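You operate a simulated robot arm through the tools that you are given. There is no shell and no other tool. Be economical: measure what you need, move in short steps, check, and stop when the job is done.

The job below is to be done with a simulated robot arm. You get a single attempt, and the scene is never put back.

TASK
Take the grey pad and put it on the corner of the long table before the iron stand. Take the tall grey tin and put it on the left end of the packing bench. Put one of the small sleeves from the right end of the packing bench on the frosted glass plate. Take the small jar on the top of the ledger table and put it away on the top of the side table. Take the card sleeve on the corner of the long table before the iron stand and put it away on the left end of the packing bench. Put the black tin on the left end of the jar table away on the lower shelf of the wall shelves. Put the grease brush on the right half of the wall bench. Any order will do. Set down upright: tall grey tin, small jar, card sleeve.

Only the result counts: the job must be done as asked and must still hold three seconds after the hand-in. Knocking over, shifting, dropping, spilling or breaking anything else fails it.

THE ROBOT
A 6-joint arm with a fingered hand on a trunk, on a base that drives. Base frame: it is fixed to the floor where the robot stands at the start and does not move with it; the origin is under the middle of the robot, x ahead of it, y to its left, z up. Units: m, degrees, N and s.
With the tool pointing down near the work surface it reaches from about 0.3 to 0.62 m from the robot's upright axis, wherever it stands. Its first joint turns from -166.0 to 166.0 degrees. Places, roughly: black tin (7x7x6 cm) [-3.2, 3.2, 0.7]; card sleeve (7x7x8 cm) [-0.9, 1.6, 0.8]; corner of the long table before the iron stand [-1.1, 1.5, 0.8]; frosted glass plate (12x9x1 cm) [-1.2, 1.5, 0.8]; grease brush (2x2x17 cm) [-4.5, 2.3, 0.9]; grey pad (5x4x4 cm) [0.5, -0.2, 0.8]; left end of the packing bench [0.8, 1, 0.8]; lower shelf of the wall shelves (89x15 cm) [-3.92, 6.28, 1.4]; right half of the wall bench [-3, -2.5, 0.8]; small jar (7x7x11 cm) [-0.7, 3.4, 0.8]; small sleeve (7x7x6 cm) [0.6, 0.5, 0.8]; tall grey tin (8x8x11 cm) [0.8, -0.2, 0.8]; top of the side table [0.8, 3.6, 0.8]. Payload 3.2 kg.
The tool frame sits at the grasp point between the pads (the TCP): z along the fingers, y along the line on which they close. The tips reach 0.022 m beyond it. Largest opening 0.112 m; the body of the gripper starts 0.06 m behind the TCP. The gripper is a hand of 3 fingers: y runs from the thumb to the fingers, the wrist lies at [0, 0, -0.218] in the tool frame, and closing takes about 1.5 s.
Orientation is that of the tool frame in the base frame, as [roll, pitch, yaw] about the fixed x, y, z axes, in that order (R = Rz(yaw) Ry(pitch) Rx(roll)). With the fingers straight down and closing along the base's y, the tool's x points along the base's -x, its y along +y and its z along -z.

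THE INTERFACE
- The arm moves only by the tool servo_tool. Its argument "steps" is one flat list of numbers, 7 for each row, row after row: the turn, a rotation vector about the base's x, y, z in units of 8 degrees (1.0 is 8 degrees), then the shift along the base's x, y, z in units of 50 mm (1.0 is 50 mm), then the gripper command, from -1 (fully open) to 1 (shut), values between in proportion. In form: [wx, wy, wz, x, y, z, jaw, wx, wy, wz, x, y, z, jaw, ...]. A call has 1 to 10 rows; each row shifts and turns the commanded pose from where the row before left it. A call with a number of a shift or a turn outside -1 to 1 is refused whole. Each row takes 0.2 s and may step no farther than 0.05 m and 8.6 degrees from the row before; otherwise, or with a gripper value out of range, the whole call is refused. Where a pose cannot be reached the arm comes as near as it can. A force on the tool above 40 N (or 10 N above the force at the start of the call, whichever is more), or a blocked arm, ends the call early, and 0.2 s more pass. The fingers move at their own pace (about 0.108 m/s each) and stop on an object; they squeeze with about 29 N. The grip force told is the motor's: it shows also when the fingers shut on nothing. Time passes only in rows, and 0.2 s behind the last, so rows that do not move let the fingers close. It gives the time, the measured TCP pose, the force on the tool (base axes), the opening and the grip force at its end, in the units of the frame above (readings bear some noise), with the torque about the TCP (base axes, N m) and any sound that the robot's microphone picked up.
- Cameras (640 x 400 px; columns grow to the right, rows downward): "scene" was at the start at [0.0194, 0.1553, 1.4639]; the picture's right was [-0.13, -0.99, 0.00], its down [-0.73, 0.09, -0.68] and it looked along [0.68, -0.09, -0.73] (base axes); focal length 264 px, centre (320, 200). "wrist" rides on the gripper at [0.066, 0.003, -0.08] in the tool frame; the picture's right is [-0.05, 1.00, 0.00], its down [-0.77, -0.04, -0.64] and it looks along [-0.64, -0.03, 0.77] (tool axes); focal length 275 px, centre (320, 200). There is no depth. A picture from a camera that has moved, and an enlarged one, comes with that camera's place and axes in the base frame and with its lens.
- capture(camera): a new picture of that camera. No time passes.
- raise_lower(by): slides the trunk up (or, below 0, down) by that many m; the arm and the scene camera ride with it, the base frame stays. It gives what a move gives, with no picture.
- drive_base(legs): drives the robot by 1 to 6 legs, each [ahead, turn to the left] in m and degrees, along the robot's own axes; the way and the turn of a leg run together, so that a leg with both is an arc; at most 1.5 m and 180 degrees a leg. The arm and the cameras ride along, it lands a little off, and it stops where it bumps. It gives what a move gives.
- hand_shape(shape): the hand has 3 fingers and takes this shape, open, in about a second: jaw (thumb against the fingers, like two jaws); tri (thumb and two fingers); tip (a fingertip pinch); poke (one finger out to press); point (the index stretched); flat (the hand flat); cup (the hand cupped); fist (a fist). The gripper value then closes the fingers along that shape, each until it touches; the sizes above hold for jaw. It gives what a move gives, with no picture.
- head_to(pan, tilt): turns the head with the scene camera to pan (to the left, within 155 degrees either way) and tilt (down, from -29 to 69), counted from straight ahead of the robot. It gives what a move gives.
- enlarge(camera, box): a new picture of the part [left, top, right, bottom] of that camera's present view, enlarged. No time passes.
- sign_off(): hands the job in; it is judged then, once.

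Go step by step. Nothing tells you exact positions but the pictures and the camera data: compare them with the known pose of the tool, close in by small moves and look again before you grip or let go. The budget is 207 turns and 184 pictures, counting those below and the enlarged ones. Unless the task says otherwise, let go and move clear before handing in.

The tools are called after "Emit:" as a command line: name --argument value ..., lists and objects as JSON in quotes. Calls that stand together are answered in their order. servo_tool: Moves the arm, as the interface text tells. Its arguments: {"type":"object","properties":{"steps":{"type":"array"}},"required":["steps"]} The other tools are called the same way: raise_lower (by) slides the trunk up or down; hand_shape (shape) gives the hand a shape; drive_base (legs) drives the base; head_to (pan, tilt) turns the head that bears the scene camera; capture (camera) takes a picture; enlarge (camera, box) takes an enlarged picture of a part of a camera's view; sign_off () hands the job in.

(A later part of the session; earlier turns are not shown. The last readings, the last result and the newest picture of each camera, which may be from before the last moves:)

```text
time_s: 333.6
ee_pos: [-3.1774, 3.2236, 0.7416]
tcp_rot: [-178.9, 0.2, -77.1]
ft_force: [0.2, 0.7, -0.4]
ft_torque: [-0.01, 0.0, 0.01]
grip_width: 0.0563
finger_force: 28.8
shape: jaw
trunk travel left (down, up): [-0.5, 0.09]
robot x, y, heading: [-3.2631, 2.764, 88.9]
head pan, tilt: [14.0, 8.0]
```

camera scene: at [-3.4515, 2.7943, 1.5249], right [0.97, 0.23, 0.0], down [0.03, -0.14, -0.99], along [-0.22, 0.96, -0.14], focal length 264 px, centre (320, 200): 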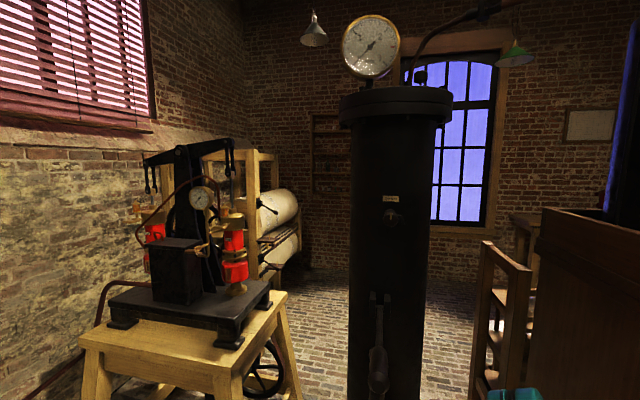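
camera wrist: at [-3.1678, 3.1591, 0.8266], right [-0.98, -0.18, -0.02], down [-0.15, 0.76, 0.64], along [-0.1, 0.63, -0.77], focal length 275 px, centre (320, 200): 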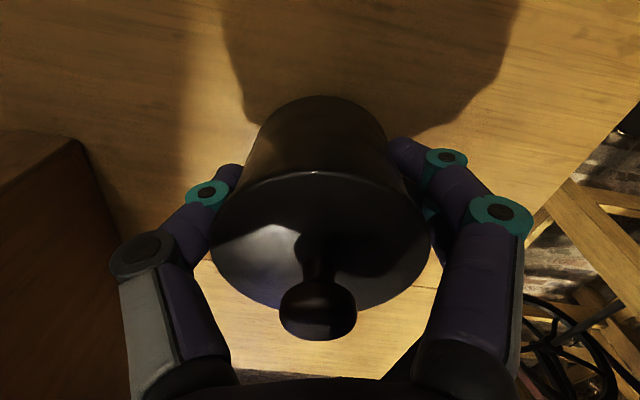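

Emit:
servo_tool --steps '[0, 0, 0, 0, 0, -0.03, 1, 0, 0, 0, 0, 0, 0, 0.3, 0, 0, 0, 0, 0, 0, 0, 0, 0, 0, 0, 0, 0, -0.5, 0, 0, 0, 0, 0, 0, -0.7, 0, 0, 0, 0, 0, 0, -0.7, 0, 0, 0, 0, 0, 0.7, -0.7, 0, 0, 0, 0, 0, 0.9, -0.7, 0, 0, 0, 0, -0.2, 0.9, -0.7, 0, 0, 0, 0, -0.5, 0.8, -0.8]'

Emit:
drive_base --legs '[[-0.13, 0]]'

Emit:
servo_tool --steps '[0.8, 0, -0.55, 0, -0.3, 0.3, -0.9, 0.8, 0, -0.55, 0, -0.3, 0, -0.9, 0.8, 0, -0.5, 0, -0.3, 0, -0.9, 1, 0, 0, 0, -0.3, 0, -0.9, 1, 0, 0, 0, -0.3, 0, -0.9, 1, 0, 0, 0, -0.3, -0.3, -0.9, 1, 0, 0, 0, 0, -0.3, -0.9]'

Emit:
capture --camera "wrist"

```text
time_s: 335.8
ee_pos: [-3.178, 3.1846, 0.9064]
tcp_rot: [-178.9, 0.3, -77.0]
ft_force: [-0.4, 0.4, 0.5]
ft_torque: [0.03, 0.03, 0.01]
grip_width: 0.1007
finger_force: 0.1
shape: jaw
trunk travel left (down, up): [-0.5, 0.09]
robot x, y, heading: [-3.2644, 2.7584, 89.2]
head pan, tilt: [14.0, 8.0]
```

```text
time_s: 337.1
ee_pos: [-3.1801, 3.0545, 0.9062]
tcp_rot: [-178.9, 0.2, -77.2]
ft_force: [0.1, 1.0, -0.8]
ft_torque: [0.01, -0.01, -0.01]
grip_width: 0.1006
finger_force: 0.0
shape: jaw
trunk travel left (down, up): [-0.5, 0.09]
robot x, y, heading: [-3.2675, 2.6311, 88.9]
head pan, tilt: [14.0, 8.0]
```

```text
time_s: 338.7
ee_pos: [-3.1954, 2.9956, 1.0502]
tcp_rot: [-176.5, 51.0, -89.5]
ft_force: [0.2, 0.0, 0.1]
ft_torque: [0.02, 0.01, -0.01]
grip_width: 0.1062
finger_force: 0.0
shape: jaw
out of reach, approached as far as the arm can: row 4, 5, 6, 7
trunk travel left (down, up): [-0.5, 0.09]
robot x, y, heading: [-3.2621, 2.6302, 88.9]
head pan, tilt: [14.0, 8.0]
```

```text
56 pictures are left
camera wrist: at [-3.2031, 2.8939, 1.0486], right [-1.0, 0.07, 0.0], down [0.0, -0.01, 1.0], along [0.07, 1.0, 0.01], focal length 275 px, centre (320, 200)
```

wrist: 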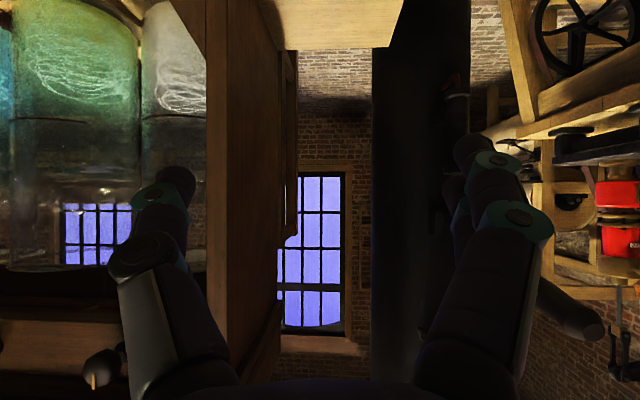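

The tilt is ~51°; I add a bit more and move to a pre-grasp point in front of the tin.

Emit:
servo_tool --steps '[0.5, 0, 0, 0, 0.8, 0.3, -0.9, 0.5, 0, 0, 0, 0.8, 0, -0.9, 0, 0, 0, 0, 0.6, -0.5, -0.9, 0, 0, 0, 0, 0.2, -0.5, -0.9]'

Emit:
capture --camera "wrist"

Emit:
head_to --pan -5 --tilt 50

Emit:
capture --camera "scene"

```text
time_s: 339.7
ee_pos: [-3.2117, 3.1119, 1.0941]
tcp_rot: [-175.1, 57.7, -89.9]
ft_force: [-0.1, 0.9, 0.0]
ft_torque: [-0.01, 0.0, -0.01]
grip_width: 0.1065
finger_force: 0.0
shape: jaw
out of reach, approached as far as the arm can: row 1, 2, 3, 4
trunk travel left (down, up): [-0.5, 0.09]
robot x, y, heading: [-3.2665, 2.6318, 89.0]
head pan, tilt: [14.0, 8.0]
```

```text
55 pictures are left
camera wrist: at [-3.2219, 3.0103, 1.0799], right [-1.0, 0.1, -0.01], down [-0.02, -0.13, 0.99], along [0.09, 0.99, 0.13], focal length 275 px, centre (320, 200)
```

wrist: 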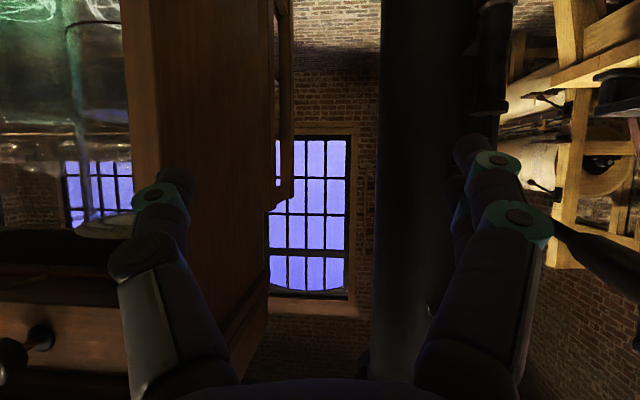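

```text
time_s: 340.8
ee_pos: [-3.212, 3.1112, 1.0929]
tcp_rot: [-175.1, 57.8, -89.9]
ft_force: [0.0, -0.3, 0.7]
ft_torque: [-0.04, 0.02, -0.04]
grip_width: 0.1063
finger_force: 0.1
shape: jaw
trunk travel left (down, up): [-0.5, 0.09]
robot x, y, heading: [-3.2666, 2.6302, 89.2]
head pan, tilt: [-5.0, 50.0]
```

```text
54 pictures are left
camera scene: at [-3.4247, 2.6488, 1.46], right [0.99, -0.1, 0.0], down [-0.08, -0.76, -0.64], along [0.07, 0.64, -0.77], focal length 264 px, centre (320, 200)
```

scene: 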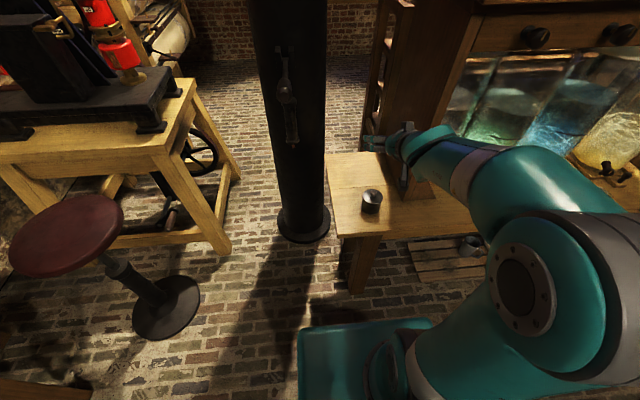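

The arm can't go that low tilted with the trunk up; I lower the trunk instead.

Emit:
raise_lower --by -0.25

Emit:
capture --camera "wrist"

Emit:
capture --camera "scene"

```text
time_s: 343.4
ee_pos: [-3.2115, 3.1126, 0.842]
tcp_rot: [-174.8, 57.7, -89.8]
ft_force: [-0.9, -0.6, 0.0]
ft_torque: [0.02, -0.02, 0.0]
grip_width: 0.1062
finger_force: 0.1
shape: jaw
trunk travel left (down, up): [-0.25, 0.34]
robot x, y, heading: [-3.2657, 2.6301, 89.3]
head pan, tilt: [-5.0, 50.0]
```

```text
53 pictures are left
camera wrist: at [-3.2218, 3.01, 0.8297], right [-1.0, 0.09, -0.01], down [-0.02, -0.13, 0.99], along [0.09, 0.99, 0.13], focal length 275 px, centre (320, 200)
```

wrist: 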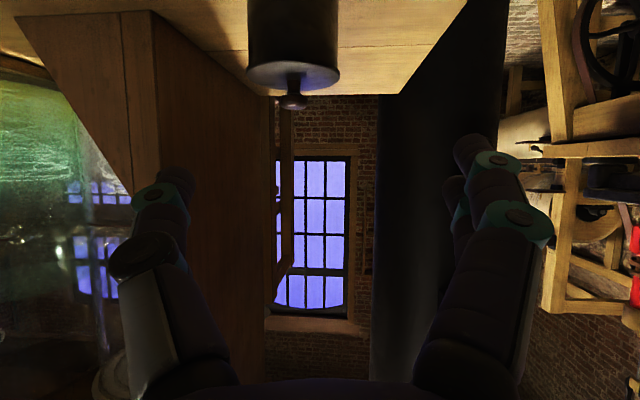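

```text
52 pictures are left
camera scene: at [-3.4247, 2.6488, 1.2099], right [0.99, -0.1, 0.0], down [-0.08, -0.76, -0.64], along [0.07, 0.64, -0.77], focal length 264 px, centre (320, 200)
```

scene: 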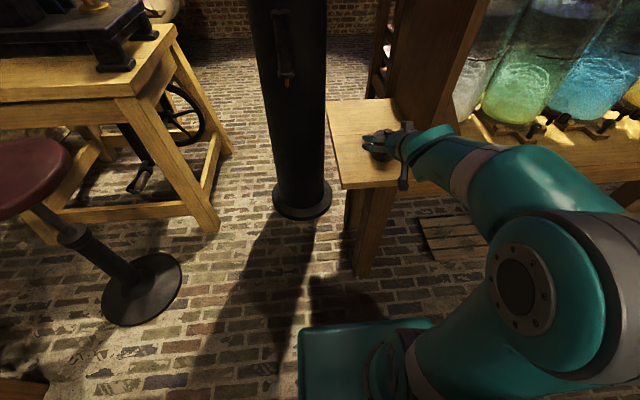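

The tin is at (−3.18, 3.23). I line up and lower to z≈0.78 first.

Emit:
servo_tool --steps '[0, 0, 0, 0.3, 0, -0.4, -0.8, 0, 0, 0, 0.3, 0, -0.4, -0.8, 0, 0, 0, 0, 0, -0.4, -0.8, 0, 0, 0, 0, 0, 0, -0.8]'

Emit:
capture --camera "wrist"

```text
time_s: 344.4
ee_pos: [-3.1815, 3.1104, 0.8284]
tcp_rot: [-173.1, 55.2, -90.5]
ft_force: [0.5, 0.5, 0.2]
ft_torque: [-0.02, -0.01, -0.01]
grip_width: 0.1007
finger_force: 0.1
shape: jaw
out of reach, approached as far as the arm can: row 1, 2, 3
trunk travel left (down, up): [-0.25, 0.34]
robot x, y, heading: [-3.2621, 2.6305, 89.0]
head pan, tilt: [-5.0, 50.0]
```

```text
51 pictures are left
camera wrist: at [-3.1962, 3.0087, 0.8192], right [-0.99, 0.13, -0.03], down [-0.04, -0.08, 1.0], along [0.13, 0.99, 0.09], focal length 275 px, centre (320, 200)
```

wrist: 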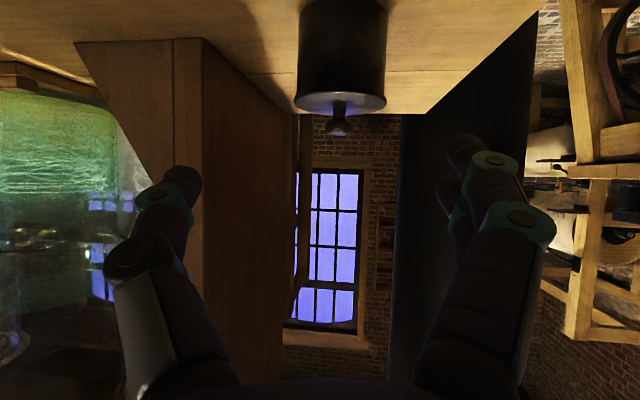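

I lower the trunk a further 8 cm, which brings the hand to tin height.

Emit:
raise_lower --by -0.075

Emit:
servo_tool --steps '[0, 0, 0, 0, 0.2, 0, -0.8, 0, 0, 0, 0, 0.2, 0, -0.8]'

Emit:
capture --camera "wrist"

Emit:
capture --camera "scene"

```text
time_s: 345.5
ee_pos: [-3.1814, 3.1096, 0.7535]
tcp_rot: [-173.1, 55.2, -90.4]
ft_force: [0.3, 0.1, -0.7]
ft_torque: [-0.04, 0.0, 0.0]
grip_width: 0.101
finger_force: 0.1
shape: jaw
trunk travel left (down, up): [-0.175, 0.415]
robot x, y, heading: [-3.2685, 2.6307, 89.0]
head pan, tilt: [-5.0, 50.0]
```

```text
time_s: 346.1
ee_pos: [-3.1825, 3.131, 0.752]
tcp_rot: [-172.9, 55.3, -90.4]
ft_force: [0.0, -0.4, -0.3]
ft_torque: [0.0, 0.02, 0.0]
grip_width: 0.101
finger_force: 0.0
shape: jaw
trunk travel left (down, up): [-0.175, 0.415]
robot x, y, heading: [-3.2687, 2.6283, 89.2]
head pan, tilt: [-5.0, 50.0]
```

```text
50 pictures are left
camera wrist: at [-3.1962, 3.0288, 0.744], right [-0.99, 0.13, -0.03], down [-0.04, -0.08, 1.0], along [0.13, 0.99, 0.09], focal length 275 px, centre (320, 200)
```

wrist: 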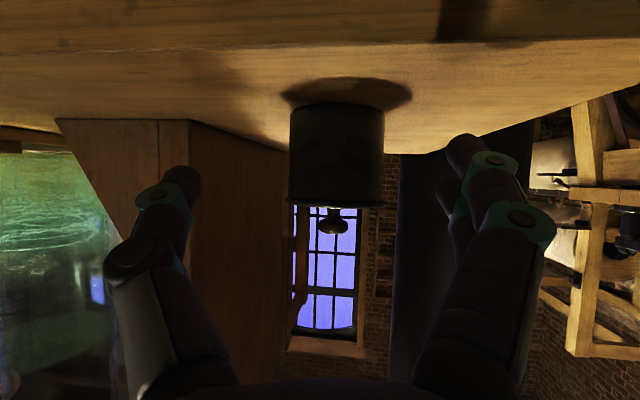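

```text
49 pictures are left
camera scene: at [-3.4247, 2.6487, 1.1349], right [0.99, -0.1, 0.0], down [-0.08, -0.76, -0.64], along [0.07, 0.64, -0.77], focal length 264 px, centre (320, 200)
```

scene: 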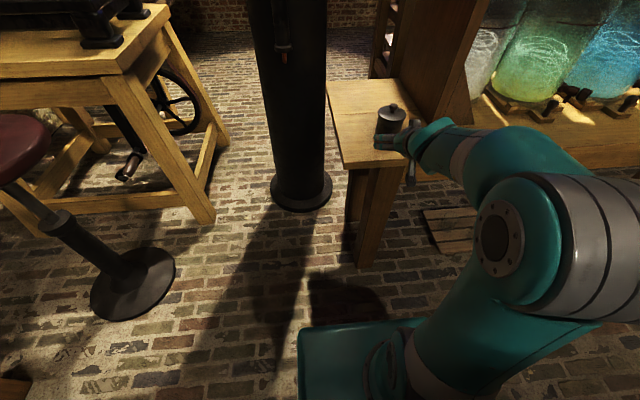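

Well lined up. I advance over the tin and close.

Emit:
servo_tool --steps '[0, 0, 0, 0, 0.7, -0.05, -0.8, 0, 0, 0, 0, 0.7, -0.1, -0.8, 0, 0, 0, 0.03, 0.4, -0.05, -0.8, 0, 0, 0, 0, 0, 0, -0.8]'

Emit:
capture --camera "wrist"

```text
time_s: 347.1
ee_pos: [-3.1814, 3.2208, 0.743]
tcp_rot: [-172.9, 55.2, -90.4]
ft_force: [0.0, 0.2, -0.6]
ft_torque: [-0.01, 0.03, 0.02]
grip_width: 0.1011
finger_force: 0.1
shape: jaw
trunk travel left (down, up): [-0.175, 0.415]
robot x, y, heading: [-3.2647, 2.6281, 89.1]
head pan, tilt: [-5.0, 50.0]
```

```text
48 pictures are left
camera wrist: at [-3.1951, 3.1184, 0.7332], right [-0.99, 0.13, -0.03], down [-0.04, -0.08, 1.0], along [0.13, 0.99, 0.09], focal length 275 px, centre (320, 200)
```

wrist: 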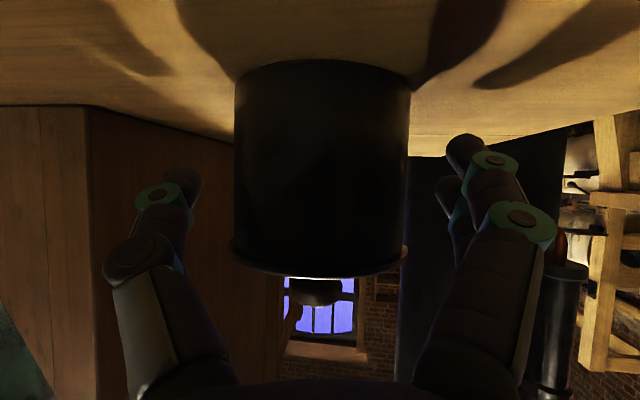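

Emit:
servo_tool --steps '[0, 0, 0, 0, 0, 0, 1, 0, 0, 0, 0, 0, 0, 1, 0, 0, 0, 0, 0, 0, 1, 0, 0, 0, 0, 0, 0, 1, 0, 0, 0, 0, 0, 0, 1, 0, 0, 0, 0, 0, 0, 1, 0, 0, 0, 0, 0, 0, 1, 0, 0, 0, 0, 0, 0.2, 1, 0, 0, 0, 0, 0, 0.4, 1, 0, 0, 0, 0, 0, 0.5, 1]'

Emit:
capture --camera "wrist"

```text
time_s: 349.3
ee_pos: [-3.181, 3.2204, 0.799]
tcp_rot: [-173.0, 55.2, -90.5]
ft_force: [0.5, -0.2, -1.3]
ft_torque: [-0.01, 0.0, 0.0]
grip_width: 0.059
finger_force: 28.8
shape: jaw
trunk travel left (down, up): [-0.175, 0.415]
robot x, y, heading: [-3.2657, 2.6308, 89.0]
head pan, tilt: [-5.0, 50.0]
```

```text
47 pictures are left
camera wrist: at [-3.1947, 3.1189, 0.7897], right [-0.99, 0.13, -0.03], down [-0.04, -0.08, 1.0], along [0.13, 0.99, 0.09], focal length 275 px, centre (320, 200)
```

wrist: 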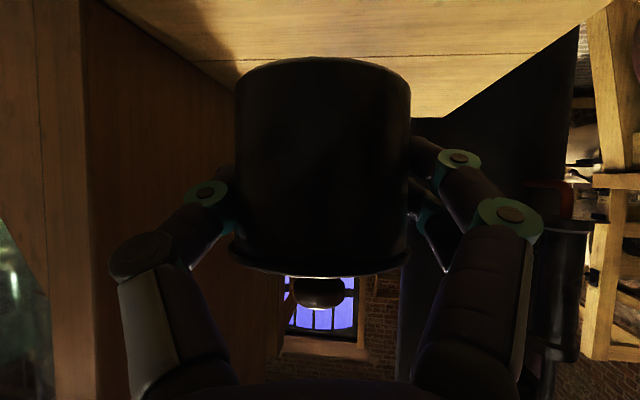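

The tin is firmly held in a tilted grip. The direct way to the shelves is blocked by pillar and pump table, so I back off, raise the trunk, and go round by the east side.

Emit:
drive_base --legs '[[-0.2, 0]]'

Emit:
raise_lower --by 0.32

Emit:
servo_tool --steps '[0, 0, 0, 0, -0.8, 0.3, 1, 0, 0, 0, 0, -0.8, 0.3, 1, 0, 0, 0, 0, -0.6, 0.2, 1, 0, 0, 0, 0, 0, 0, 1]'

```text
time_s: 350.9
ee_pos: [-3.1816, 3.0235, 0.7986]
tcp_rot: [-173.0, 55.3, -90.5]
ft_force: [0.5, 0.2, -0.9]
ft_torque: [-0.01, -0.01, 0.0]
grip_width: 0.0591
finger_force: 29.1
shape: jaw
trunk travel left (down, up): [-0.175, 0.415]
robot x, y, heading: [-3.272, 2.4328, 88.8]
head pan, tilt: [-5.0, 50.0]
```

```text
time_s: 354.1
ee_pos: [-3.1818, 3.0228, 1.1191]
tcp_rot: [-173.0, 55.2, -90.5]
ft_force: [-1.1, 1.0, -0.7]
ft_torque: [-0.01, -0.02, -0.04]
grip_width: 0.0588
finger_force: 29.0
shape: jaw
trunk travel left (down, up): [-0.495, 0.095]
robot x, y, heading: [-3.2701, 2.432, 89.0]
head pan, tilt: [-5.0, 50.0]
```

```text
time_s: 355.1
ee_pos: [-3.1821, 2.9153, 1.1584]
tcp_rot: [-173.1, 55.2, -90.6]
ft_force: [-0.8, -0.1, -1.2]
ft_torque: [-0.02, 0.02, -0.01]
grip_width: 0.0591
finger_force: 29.2
shape: jaw
trunk travel left (down, up): [-0.495, 0.095]
robot x, y, heading: [-3.2681, 2.4338, 88.7]
head pan, tilt: [-5.0, 50.0]
```

Emit:
drive_base --legs '[[0, -88.7], [1.5, 0], [1.5, 0], [0.2, 0], [0, 90]]'

Emit:
head_to --pan 20 --tilt 20

Emit:
capture --camera "scene"

```text
time_s: 378.5
ee_pos: [-0.0054, 2.7313, 1.1585]
tcp_rot: [-173.0, 55.2, -89.9]
ft_force: [0.1, -1.1, -1.6]
ft_torque: [-0.03, 0.03, 0.01]
grip_width: 0.0588
finger_force: 29.0
shape: jaw
trunk travel left (down, up): [-0.495, 0.095]
robot x, y, heading: [-0.0865, 2.2468, 89.5]
head pan, tilt: [-5.0, 50.0]
```

```text
time_s: 379.4
ee_pos: [-0.0064, 2.731, 1.1571]
tcp_rot: [-173.0, 55.2, -90.0]
ft_force: [-0.1, 0.2, -1.2]
ft_torque: [0.0, 0.02, 0.01]
grip_width: 0.0588
finger_force: 29.2
shape: jaw
trunk travel left (down, up): [-0.495, 0.095]
robot x, y, heading: [-0.0856, 2.2454, 89.6]
head pan, tilt: [20.0, 20.0]
```

```text
46 pictures are left
camera scene: at [-0.2848, 2.2761, 1.5004], right [0.94, 0.34, 0.0], down [0.11, -0.32, -0.94], along [-0.31, 0.89, -0.34], focal length 264 px, centre (320, 200)
```

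scene: 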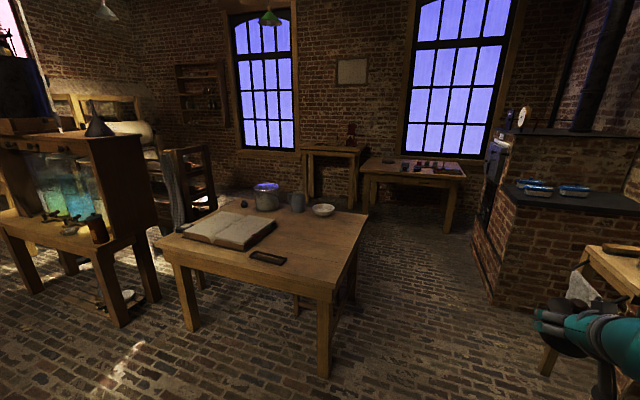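

The way round: north past the ledger table along x≈−0.08, then west at y≈4.8. I drive and look again.

Emit:
drive_base --legs '[[1.3, 0], [1.3, 0], [0, 90], [1.0, 0]]'

Emit:
head_to --pan 0 --tilt 20

Emit:
capture --camera "scene"

```text
time_s: 400.3
ee_pos: [-1.5949, 4.7927, 1.1593]
tcp_rot: [-173.0, 55.2, 3.1]
ft_force: [0.0, 0.2, -1.2]
ft_torque: [0.0, -0.02, 0.03]
grip_width: 0.0586
finger_force: 29.1
shape: jaw
trunk travel left (down, up): [-0.495, 0.095]
robot x, y, heading: [-1.1021, 4.7322, -177.5]
head pan, tilt: [20.0, 20.0]
```

```text
time_s: 401.1
ee_pos: [-1.5946, 4.7925, 1.158]
tcp_rot: [-173.0, 55.2, 3.3]
ft_force: [-0.3, -0.4, -1.3]
ft_torque: [0.03, 0.0, -0.02]
grip_width: 0.0588
finger_force: 29.0
shape: jaw
trunk travel left (down, up): [-0.495, 0.095]
robot x, y, heading: [-1.1052, 4.738, -177.5]
head pan, tilt: [0.0, 20.0]
```

```text
45 pictures are left
camera scene: at [-1.1318, 4.5687, 1.5005], right [-0.05, 1.0, 0.0], down [0.34, 0.02, -0.94], along [-0.94, -0.04, -0.34], focal length 264 px, centre (320, 200)
```

scene: 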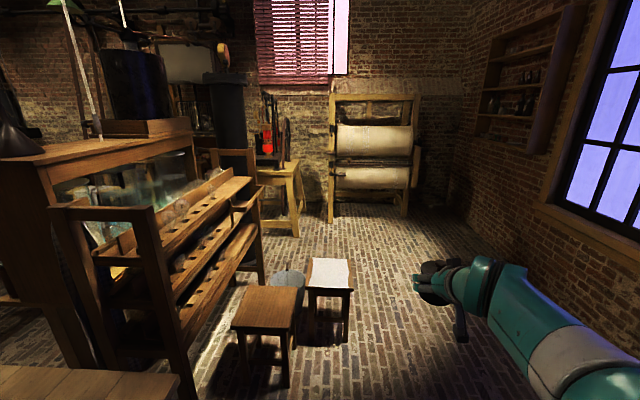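

Stools sit at y<4.75; I pass north of them at y≈5.35 and go on to the shelves.

Emit:
drive_base --legs '[[0, -31.5], [1.26, 0], [0, 29], [1.4, 0]]'

Emit:
head_to --pan -65 --tilt 5

Emit:
capture --camera "scene"

```text
time_s: 417.1
ee_pos: [-4.1217, 5.3906, 1.1579]
tcp_rot: [-173.0, 55.1, 1.2]
ft_force: [-0.2, -0.3, -0.2]
ft_torque: [0.0, 0.01, -0.05]
grip_width: 0.0588
finger_force: 29.1
shape: jaw
trunk travel left (down, up): [-0.495, 0.095]
robot x, y, heading: [-3.637, 5.315, -179.5]
head pan, tilt: [0.0, 20.0]
```

```text
time_s: 418.5
ee_pos: [-4.1217, 5.3899, 1.1591]
tcp_rot: [-173.0, 55.2, 1.2]
ft_force: [0.6, 0.7, -0.7]
ft_torque: [0.03, -0.02, 0.01]
grip_width: 0.0586
finger_force: 29.4
shape: jaw
trunk travel left (down, up): [-0.495, 0.095]
robot x, y, heading: [-3.6367, 5.3202, -179.3]
head pan, tilt: [-65.0, 5.0]
```

```text
44 pictures are left
camera scene: at [-3.6138, 5.2342, 1.5248], right [0.9, 0.43, 0.0], down [0.04, -0.08, -1.0], along [-0.43, 0.9, -0.09], focal length 264 px, centre (320, 200)
```

scene: 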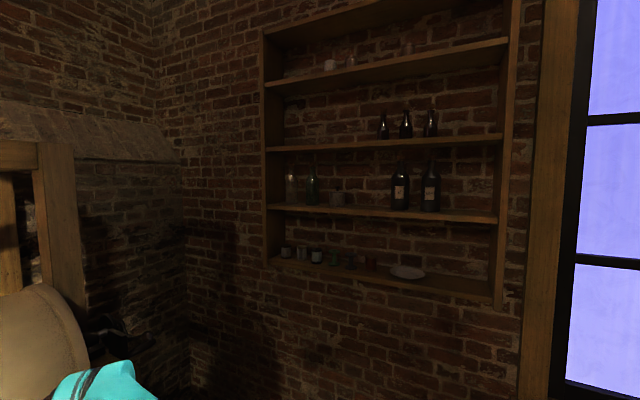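

Shelf C (z≈1.395) is the target; the gap between the dark jar and the bottles, centred x≈−3.89, is about 18 cm wide. I drive to face it.

Emit:
drive_base --legs '[[0, -32.3], [0.34, 0], [0, -58.4]]'

Emit:
raise_lower --by 0.093

Emit:
servo_tool --steps '[0, 0, 0, 0, 0, 0.9, 1, 0, 0, 0, 0, 0, 0.9, 1, 0, 0, 0, 0, 0, 0.9, 1, 0, 0, 0, 0, 0, 0.9, 1, 0, 0, 0, 0, 0, 0.9, 1]'

Emit:
capture --camera "wrist"

```text
time_s: 424.9
ee_pos: [-3.8494, 5.9815, 1.1574]
tcp_rot: [-173.0, 55.2, -89.4]
ft_force: [0.3, 0.6, -0.7]
ft_torque: [0.03, 0.01, 0.01]
grip_width: 0.0583
finger_force: 29.6
shape: jaw
trunk travel left (down, up): [-0.495, 0.095]
robot x, y, heading: [-3.9261, 5.4991, 90.2]
head pan, tilt: [-65.0, 5.0]
```

```text
time_s: 426.2
ee_pos: [-3.8499, 5.9826, 1.2509]
tcp_rot: [-173.0, 55.3, -89.3]
ft_force: [0.7, 0.7, -0.6]
ft_torque: [-0.02, 0.03, 0.03]
grip_width: 0.0585
finger_force: 28.9
shape: jaw
trunk travel left (down, up): [-0.588, 0.002]
robot x, y, heading: [-3.9258, 5.4985, 90.1]
head pan, tilt: [-65.0, 5.0]
```

```text
time_s: 427.4
ee_pos: [-3.8473, 5.9844, 1.4758]
tcp_rot: [-173.1, 55.0, -89.3]
ft_force: [-0.4, 0.6, -0.8]
ft_torque: [0.0, 0.02, 0.02]
grip_width: 0.0586
finger_force: 29.4
shape: jaw
trunk travel left (down, up): [-0.588, 0.002]
robot x, y, heading: [-3.9228, 5.4991, 90.1]
head pan, tilt: [-65.0, 5.0]
```

```text
43 pictures are left
camera wrist: at [-3.8595, 5.8821, 1.4662], right [-0.99, 0.12, -0.03], down [-0.04, -0.08, 1.0], along [0.11, 0.99, 0.08], focal length 275 px, centre (320, 200)
```

wrist: 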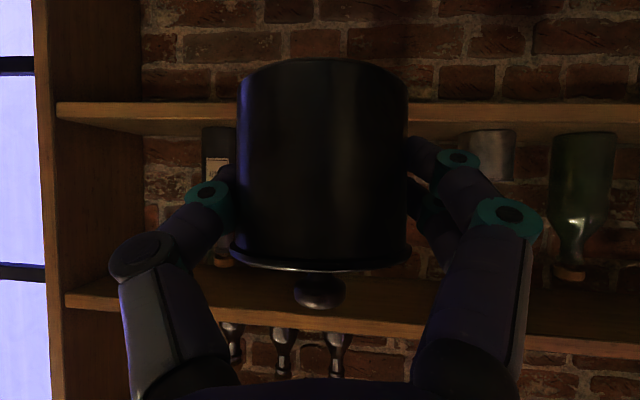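

Shelf C's top is z≈1.40. I shift to x≈−3.903 and drive 15 cm nearer, tin bottom ~3 cm above the board.

Emit:
servo_tool --steps '[0, 0, 0, -0.55, 0, 0, 1, 0, 0, 0, -0.55, 0, 0, 1, 0, 0, 0, 0, 0, 0, 1]'

Emit:
drive_base --legs '[[0.13, 0]]'

Emit:
capture --camera "wrist"

Emit:
head_to --pan 0 --tilt 5

Emit:
capture --camera "scene"

```text
time_s: 428.2
ee_pos: [-3.9035, 5.9808, 1.4755]
tcp_rot: [-173.0, 55.2, -89.4]
ft_force: [0.2, -0.7, -0.8]
ft_torque: [-0.05, -0.03, 0.02]
grip_width: 0.0583
finger_force: 29.2
shape: jaw
trunk travel left (down, up): [-0.588, 0.002]
robot x, y, heading: [-3.9254, 5.5, 90.2]
head pan, tilt: [-65.0, 5.0]
```

```text
time_s: 429.4
ee_pos: [-3.9029, 6.1123, 1.4749]
tcp_rot: [-173.0, 55.1, -89.4]
ft_force: [-0.7, 1.0, -1.7]
ft_torque: [0.0, -0.01, 0.01]
grip_width: 0.0581
finger_force: 29.5
shape: jaw
trunk travel left (down, up): [-0.588, 0.002]
robot x, y, heading: [-3.9333, 5.6278, 89.8]
head pan, tilt: [-65.0, 5.0]
```

```text
42 pictures are left
camera wrist: at [-3.916, 6.0099, 1.4668], right [-0.99, 0.12, -0.03], down [-0.04, -0.08, 1.0], along [0.11, 0.99, 0.09], focal length 275 px, centre (320, 200)
```

wrist: 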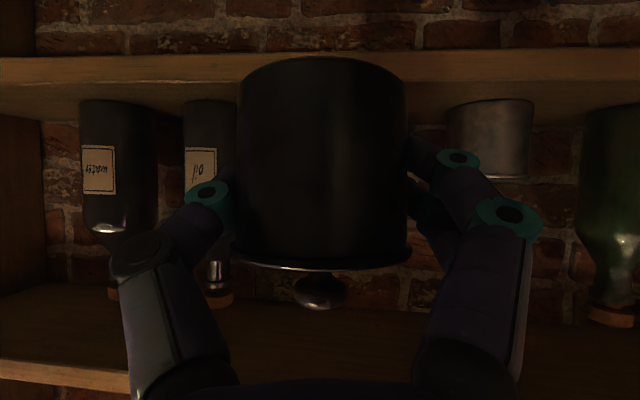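

```text
time_s: 430.8
ee_pos: [-3.9035, 6.1103, 1.4754]
tcp_rot: [-173.0, 55.2, -89.4]
ft_force: [-0.6, 0.0, -1.0]
ft_torque: [-0.04, 0.05, 0.01]
grip_width: 0.0581
finger_force: 29.1
shape: jaw
trunk travel left (down, up): [-0.588, 0.002]
robot x, y, heading: [-3.9243, 5.6329, 90.0]
head pan, tilt: [0.0, 5.0]
```

```text
41 pictures are left
camera scene: at [-4.0934, 5.6596, 1.6178], right [1.0, 0.0, 0.0], down [0.0, -0.09, -1.0], along [0.0, 1.0, -0.09], focal length 264 px, centre (320, 200)
```

scene: 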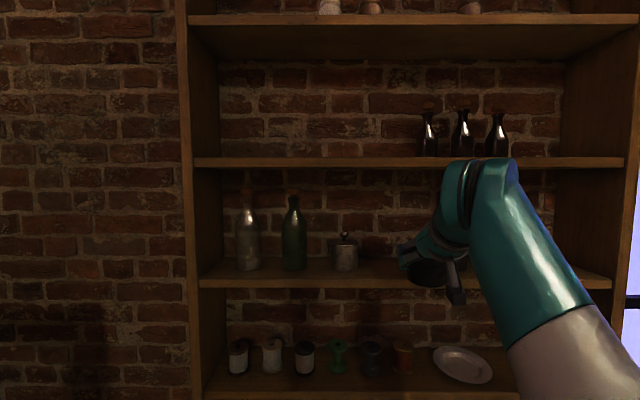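

Centred in the gap. I advance over the shelf.

Emit:
servo_tool --steps '[0, 0, 0, 0, 0.7, 0, 1, 0, 0, 0, 0, 0.7, 0, 1, 0, 0, 0, 0, 0.7, 0, 1, 0, 0, 0, 0, 0.7, -0.1, 1, 0, 0, 0, 0, 0.25, -0.1, 1, 0, 0, 0, 0, 0, 0, 1]'

Emit:
capture --camera "wrist"

Emit:
capture --camera "scene"

```text
time_s: 431.8
ee_pos: [-3.9209, 6.2009, 1.4371]
tcp_rot: [-172.4, 56.8, -88.9]
ft_force: [1.2, -6.0, 27.9]
ft_torque: [0.05, 0.29, 0.03]
grip_width: 0.0584
finger_force: 28.8
shape: jaw
out of reach, approached as far as the arm can: row 1, 2, 3, 4
trunk travel left (down, up): [-0.588, 0.002]
robot x, y, heading: [-3.9274, 5.6274, 90.2]
head pan, tilt: [0.0, 5.0]
stopped in row 5: the force on the tool passed its limit at 43 N (the readings are from after the stop); the commanded pose is now the measured one
```

```text
40 pictures are left
camera wrist: at [-3.9331, 6.0982, 1.4262], right [-0.99, 0.12, -0.03], down [-0.05, -0.11, 0.99], along [0.12, 0.99, 0.12], focal length 275 px, centre (320, 200)
```

wrist: 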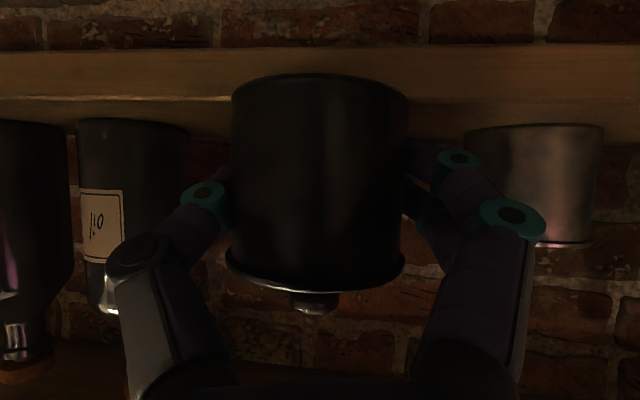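

```text
39 pictures are left
camera scene: at [-4.0936, 5.6565, 1.6182], right [1.0, 0.0, 0.0], down [0.0, -0.09, -1.0], along [0.0, 1.0, -0.09], focal length 264 px, centre (320, 200)
```

scene: 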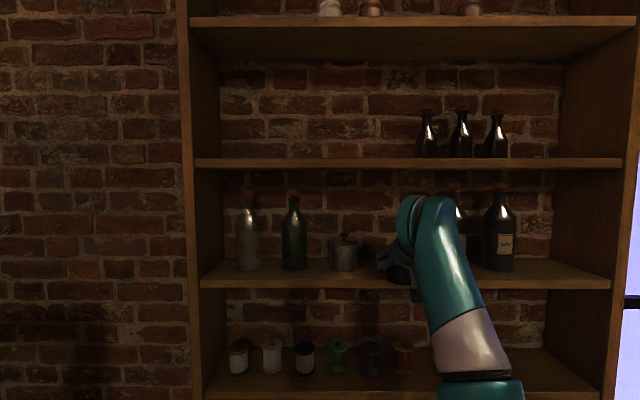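

The arm hit its reach limit and the tin touched the front of the shelf. I lift and draw back a bit, then move the base closer.

Emit:
servo_tool --steps '[0, 0, 0, 0, -0.3, 0.4, 1, 0, 0, 0, 0.15, -0.6, 0.3, 1, 0, 0, 0, 0.2, -0.6, 0.1, 1, 0, 0, 0, 0, 0, 0, 1]'

Emit:
capture --camera "wrist"

```text
time_s: 432.8
ee_pos: [-3.9056, 6.1263, 1.4679]
tcp_rot: [-172.5, 56.1, -89.3]
ft_force: [-0.5, 0.1, 0.1]
ft_torque: [-0.01, 0.01, 0.0]
grip_width: 0.0584
finger_force: 28.9
shape: jaw
out of reach, approached as far as the arm can: row 1
trunk travel left (down, up): [-0.588, 0.002]
robot x, y, heading: [-3.9294, 5.633, 90.1]
head pan, tilt: [0.0, 5.0]
```

```text
38 pictures are left
camera wrist: at [-3.9185, 6.0241, 1.4566], right [-0.99, 0.12, -0.03], down [-0.04, -0.1, 0.99], along [0.11, 0.99, 0.1], focal length 275 px, centre (320, 200)
```

wrist: 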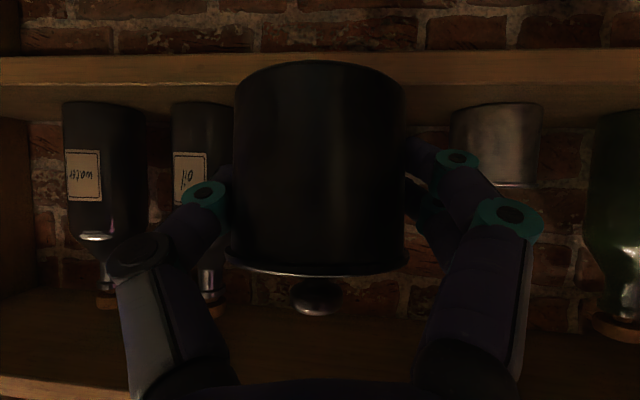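

Emit:
drive_base --legs '[[0.13, 0]]'

Emit:
capture --camera "wrist"

Emit:
capture --camera "scene"

```text
time_s: 434.1
ee_pos: [-3.9073, 6.2568, 1.4675]
tcp_rot: [-172.6, 56.1, -88.9]
ft_force: [0.2, 0.2, -0.3]
ft_torque: [0.01, 0.0, -0.02]
grip_width: 0.0584
finger_force: 29.5
shape: jaw
trunk travel left (down, up): [-0.588, 0.002]
robot x, y, heading: [-3.9264, 5.7563, 90.1]
head pan, tilt: [0.0, 5.0]
```

```text
37 pictures are left
camera wrist: at [-3.9199, 6.1549, 1.4564], right [-0.99, 0.12, -0.03], down [-0.04, -0.1, 0.99], along [0.11, 0.99, 0.1], focal length 275 px, centre (320, 200)
```

wrist: 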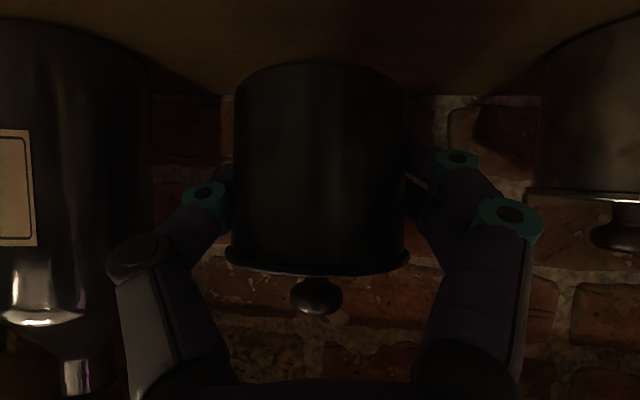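

```text
36 pictures are left
camera scene: at [-4.0939, 5.7906, 1.6178], right [1.0, 0.0, 0.0], down [0.0, -0.09, -1.0], along [0.0, 1.0, -0.09], focal length 264 px, centre (320, 200)
```

scene: 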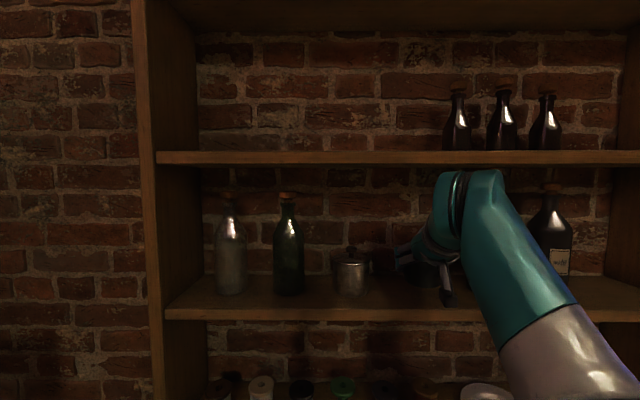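

In place over the shelf. I lower gently to contact.

Emit:
servo_tool --steps '[0, 0, 0, 0, 0, -0.25, 1, 0, 0, 0, 0, 0, -0.2, 1, 0, 0, 0, 0, 0, -0.06, 1, 0, 0, 0, 0, 0, 0, 1]'

Emit:
servo_tool --steps '[0, 0, 0, 0, 0, -0.05, 1, 0, 0, 0, 0, 0, 0, 1]'

Emit:
servo_tool --steps '[0, 0, 0, 0, 0, -0.04, 1, 0, 0, 0, 0, 0, 0, 1]'

```text
time_s: 435.1
ee_pos: [-3.9085, 6.2558, 1.443]
tcp_rot: [-172.6, 56.2, -89.1]
ft_force: [0.0, 0.4, 0.6]
ft_torque: [-0.02, 0.0, -0.03]
grip_width: 0.0585
finger_force: 28.9
shape: jaw
trunk travel left (down, up): [-0.588, 0.002]
robot x, y, heading: [-3.93, 5.761, 90.1]
head pan, tilt: [0.0, 5.0]
```

```text
time_s: 435.7
ee_pos: [-3.9086, 6.2569, 1.4404]
tcp_rot: [-172.7, 56.3, -89.0]
ft_force: [0.9, 1.3, 5.0]
ft_torque: [-0.06, 0.06, -0.03]
grip_width: 0.0583
finger_force: 29.7
shape: jaw
trunk travel left (down, up): [-0.588, 0.002]
robot x, y, heading: [-3.9312, 5.7592, 90.2]
head pan, tilt: [0.0, 5.0]
```

```text
time_s: 436.3
ee_pos: [-3.9075, 6.2559, 1.4389]
tcp_rot: [-172.5, 56.4, -89.1]
ft_force: [-0.4, 3.7, 16.2]
ft_torque: [0.13, 0.32, -0.06]
grip_width: 0.0584
finger_force: 29.3
shape: jaw
trunk travel left (down, up): [-0.588, 0.002]
robot x, y, heading: [-3.9287, 5.7594, 90.2]
head pan, tilt: [0.0, 5.0]
```

Contact. I relieve and open partly.

Emit:
servo_tool --steps '[0, 0, 0, 0, 0, 0.03, 1, 0, 0, 0, 0, 0, 0, 0.3, 0, 0, 0, 0, 0, 0, 0, 0, 0, 0, 0, 0, 0, -0.4, 0, 0, 0, 0, 0, 0, -0.5, 0, 0, 0, 0, 0, 0, -0.5]'

Emit:
capture --camera "wrist"

```text
time_s: 437.7
ee_pos: [-3.9079, 6.2553, 1.4383]
tcp_rot: [-172.5, 56.1, -89.0]
ft_force: [0.3, -0.1, -0.5]
ft_torque: [0.02, 0.03, 0.0]
grip_width: 0.084
finger_force: 0.1
shape: jaw
trunk travel left (down, up): [-0.588, 0.002]
robot x, y, heading: [-3.9269, 5.7572, 90.3]
head pan, tilt: [0.0, 5.0]
```

```text
35 pictures are left
camera wrist: at [-3.9199, 6.1532, 1.4279], right [-0.99, 0.12, -0.03], down [-0.04, -0.1, 0.99], along [0.11, 0.99, 0.1], focal length 275 px, centre (320, 200)
```

wrist: 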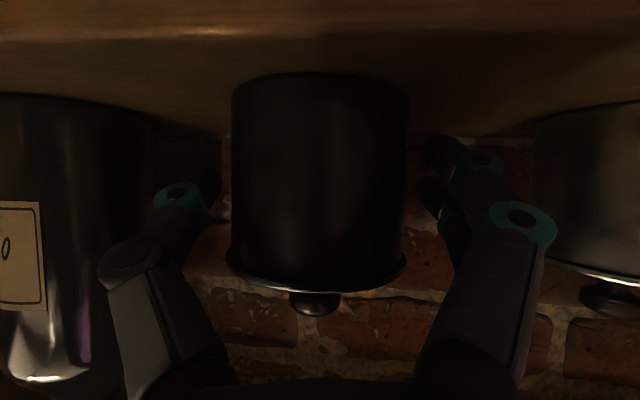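

The tin stands free. I back the base straight out.

Emit:
drive_base --legs '[[-0.25, 0]]'

Emit:
capture --camera "scene"

```text
time_s: 439.6
ee_pos: [-3.9108, 6.0014, 1.4394]
tcp_rot: [-172.7, 56.1, -88.7]
ft_force: [0.1, 0.2, -0.1]
ft_torque: [-0.01, 0.02, -0.01]
grip_width: 0.0835
finger_force: 0.0
shape: jaw
trunk travel left (down, up): [-0.588, 0.002]
robot x, y, heading: [-3.9255, 5.5029, 90.5]
head pan, tilt: [0.0, 5.0]
```

```text
34 pictures are left
camera scene: at [-4.0923, 5.5345, 1.6179], right [1.0, 0.01, 0.0], down [0.0, -0.09, -1.0], along [-0.01, 1.0, -0.09], focal length 264 px, centre (320, 200)
```

scene: 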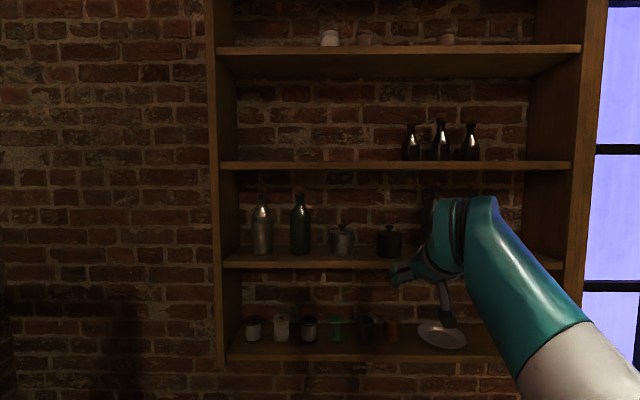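

The black tin stands on the lower shelf. I fold the hand back to vertical, lower the trunk and drive back round toward the grease brush.

Emit:
servo_tool --steps '[-1, 0, 0, 0, -0.3, -0.6, -0.8, -1, 0, 0, 0, -0.3, -0.6, -1, -1, 0, 0, 0, -0.3, -0.6, -1, -1, 0, 0, 0, -0.2, -0.6, -1, -1, 0, 0, 0, 0, -0.6, -1, -1, 0, 0, 0, 0, -0.6, -1, -1, 0, 0, 0, 0, -0.5, -1]'

Emit:
raise_lower --by -0.09

Emit:
drive_base --legs '[[-0.15, 0], [0, -90.5], [1.4, 0], [0.3, 0], [0, -29], [1.25, 0]]'

```text
time_s: 441.1
ee_pos: [-3.91, 5.9485, 1.2338]
tcp_rot: [-173.8, -0.1, -89.3]
ft_force: [-0.7, -0.5, -0.7]
ft_torque: [-0.01, 0.02, 0.01]
grip_width: 0.1121
finger_force: 0.1
shape: jaw
trunk travel left (down, up): [-0.588, 0.002]
robot x, y, heading: [-3.9272, 5.5035, 90.4]
head pan, tilt: [0.0, 5.0]
```

```text
time_s: 442.4
ee_pos: [-3.9097, 5.9476, 1.1448]
tcp_rot: [-173.5, 0.2, -89.3]
ft_force: [0.7, -0.3, -0.8]
ft_torque: [0.0, 0.01, 0.0]
grip_width: 0.1119
finger_force: 0.0
shape: jaw
trunk travel left (down, up): [-0.498, 0.092]
robot x, y, heading: [-3.9317, 5.5045, 90.8]
head pan, tilt: [0.0, 5.0]
```

```text
time_s: 463.3
ee_pos: [-0.691, 4.6227, 1.1435]
tcp_rot: [-173.6, 0.2, 153.7]
ft_force: [-0.1, -0.1, 0.1]
ft_torque: [-0.02, 0.01, 0.0]
grip_width: 0.1118
finger_force: 0.2
shape: jaw
trunk travel left (down, up): [-0.498, 0.092]
robot x, y, heading: [-1.0767, 4.838, -26.5]
head pan, tilt: [0.0, 5.0]
```

Emit:
drive_base --legs '[[0, 21.5], [1.0, 0], [0, -85], [1.2, 0], [1.15, 0], [0, -90]]'

```text
time_s: 469.5
ee_pos: [0.3385, 4.7031, 1.144]
tcp_rot: [-174.1, -0.2, 175.5]
ft_force: [-8.7, -1.2, 0.6]
ft_torque: [0.02, 0.15, 0.55]
grip_width: 0.1121
finger_force: 0.1
shape: jaw
trunk travel left (down, up): [-0.498, 0.092]
robot x, y, heading: [-0.0965, 4.7585, -4.8]
head pan, tilt: [0.0, 5.0]
stopped in leg 2: the force on the tool passed its limit at 44 N (the readings are from after the stop); the commanded pose is now the measured one
```

The hand touched something at the stove side; I look before moving.

Emit:
head_to --pan 0 --tilt 30

Emit:
capture --camera "scene"

```text
time_s: 470.4
ee_pos: [0.3381, 4.7022, 1.145]
tcp_rot: [-173.9, -0.2, 175.5]
ft_force: [-10.7, 0.4, 0.0]
ft_torque: [0.05, 0.17, 0.71]
grip_width: 0.1121
finger_force: 0.0
shape: jaw
trunk travel left (down, up): [-0.498, 0.092]
robot x, y, heading: [-0.0982, 4.7573, -4.9]
head pan, tilt: [0.0, 30.0]
```

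```text
33 pictures are left
camera scene: at [-0.0546, 4.9217, 1.4876], right [-0.08, -1.0, 0.0], down [-0.5, 0.04, -0.87], along [0.86, -0.07, -0.5], focal length 264 px, centre (320, 200)
```

scene: 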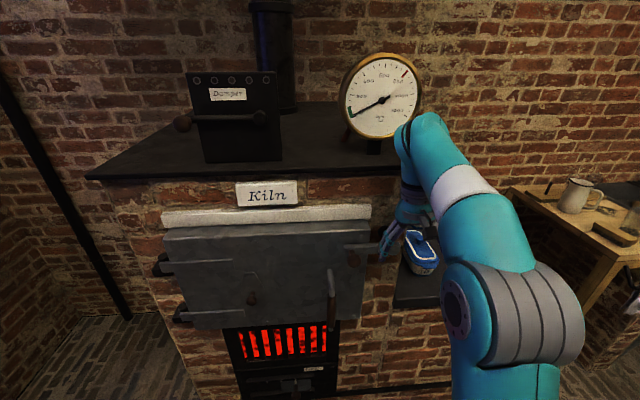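

The fingers touched the kiln's fixed front. I back off and continue with turns from a safer spot.

Emit:
drive_base --legs '[[-0.1, 0]]'

Emit:
servo_tool --steps '[0, 0, 0, -0.8, 0, 0, -1, 0, 0, 0, -0.5, 0, 0, -1]'

Emit:
enlarge --camera "scene" --box '[130, 50, 450, 250]'

```text
time_s: 471.5
ee_pos: [0.2368, 4.711, 1.1443]
tcp_rot: [-173.9, -0.2, 175.5]
ft_force: [0.0, 0.4, 0.1]
ft_torque: [-0.02, -0.02, -0.01]
grip_width: 0.1121
finger_force: 0.1
shape: jaw
trunk travel left (down, up): [-0.498, 0.092]
robot x, y, heading: [-0.1979, 4.7671, -4.6]
head pan, tilt: [0.0, 30.0]
```

```text
time_s: 472.1
ee_pos: [0.171, 4.7109, 1.1451]
tcp_rot: [-173.9, -0.2, 175.4]
ft_force: [-0.1, -0.8, 0.8]
ft_torque: [-0.02, -0.04, 0.01]
grip_width: 0.112
finger_force: 0.1
shape: jaw
trunk travel left (down, up): [-0.498, 0.092]
robot x, y, heading: [-0.2019, 4.7681, -4.7]
head pan, tilt: [0.0, 30.0]
```

```text
2.00 times, centred on (290, 150) of scene
camera zoom: at [-0.1555, 4.9303, 1.4874], right [-0.08, -1.0, 0.0], down [-0.5, 0.04, -0.87], along [0.86, -0.07, -0.5], focal length 527 px, centre (380, 300)
```

zoom: 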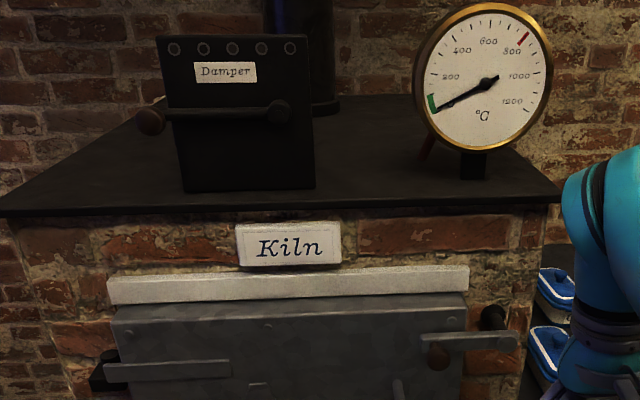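

Emit:
drive_base --legs '[[0, -81.5], [1.2, 0], [1.15, 0], [0, -94], [1.45, 0], [1.4, 0]]'

Emit:
head_to --pan 0 --tilt 30

Emit:
capture --camera "scene"

```text
time_s: 504.7
ee_pos: [-3.2607, 2.4036, 1.1443]
tcp_rot: [-174.0, -0.2, 1.4]
ft_force: [0.1, 0.3, -0.4]
ft_torque: [0.01, 0.05, 0.0]
grip_width: 0.1118
finger_force: 0.1
shape: jaw
trunk travel left (down, up): [-0.498, 0.092]
robot x, y, heading: [-2.8848, 2.3812, -178.9]
head pan, tilt: [0.0, 30.0]
```

```text
time_s: 505.3
ee_pos: [-3.2608, 2.402, 1.1448]
tcp_rot: [-173.9, -0.4, 1.4]
ft_force: [-0.2, 0.1, 0.5]
ft_torque: [0.0, 0.0, -0.01]
grip_width: 0.1116
finger_force: 0.0
shape: jaw
trunk travel left (down, up): [-0.498, 0.092]
robot x, y, heading: [-2.8862, 2.3823, -179.0]
head pan, tilt: [0.0, 30.0]
```

```text
31 pictures are left
camera scene: at [-2.9125, 2.2148, 1.4874], right [-0.02, 1.0, 0.0], down [0.5, 0.01, -0.87], along [-0.87, -0.02, -0.5], focal length 264 px, centre (320, 200)
```

scene: 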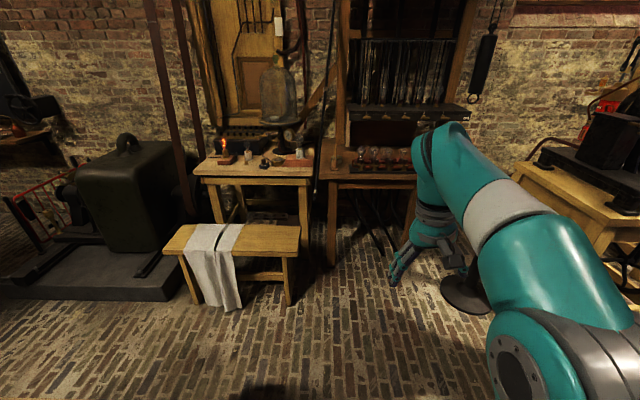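

Emit:
enlarge --camera "scene" --box '[280, 110, 440, 210]'

```text
4.00 times, centred on (360, 160) of scene
camera zoom: at [-2.9125, 2.2148, 1.4874], right [-0.02, 1.0, 0.0], down [0.5, 0.01, -0.87], along [-0.87, -0.02, -0.5], focal length 1054 px, centre (160, 360)
```

zoom: 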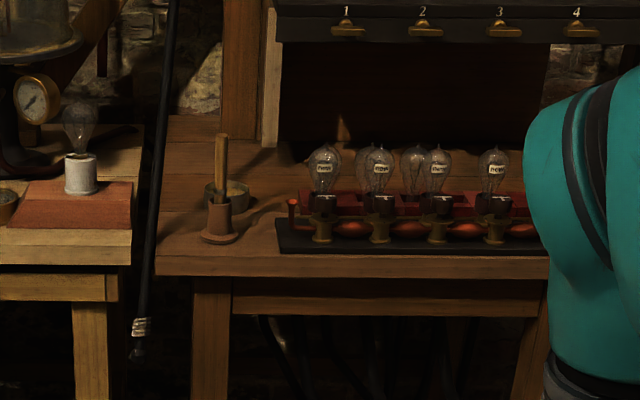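

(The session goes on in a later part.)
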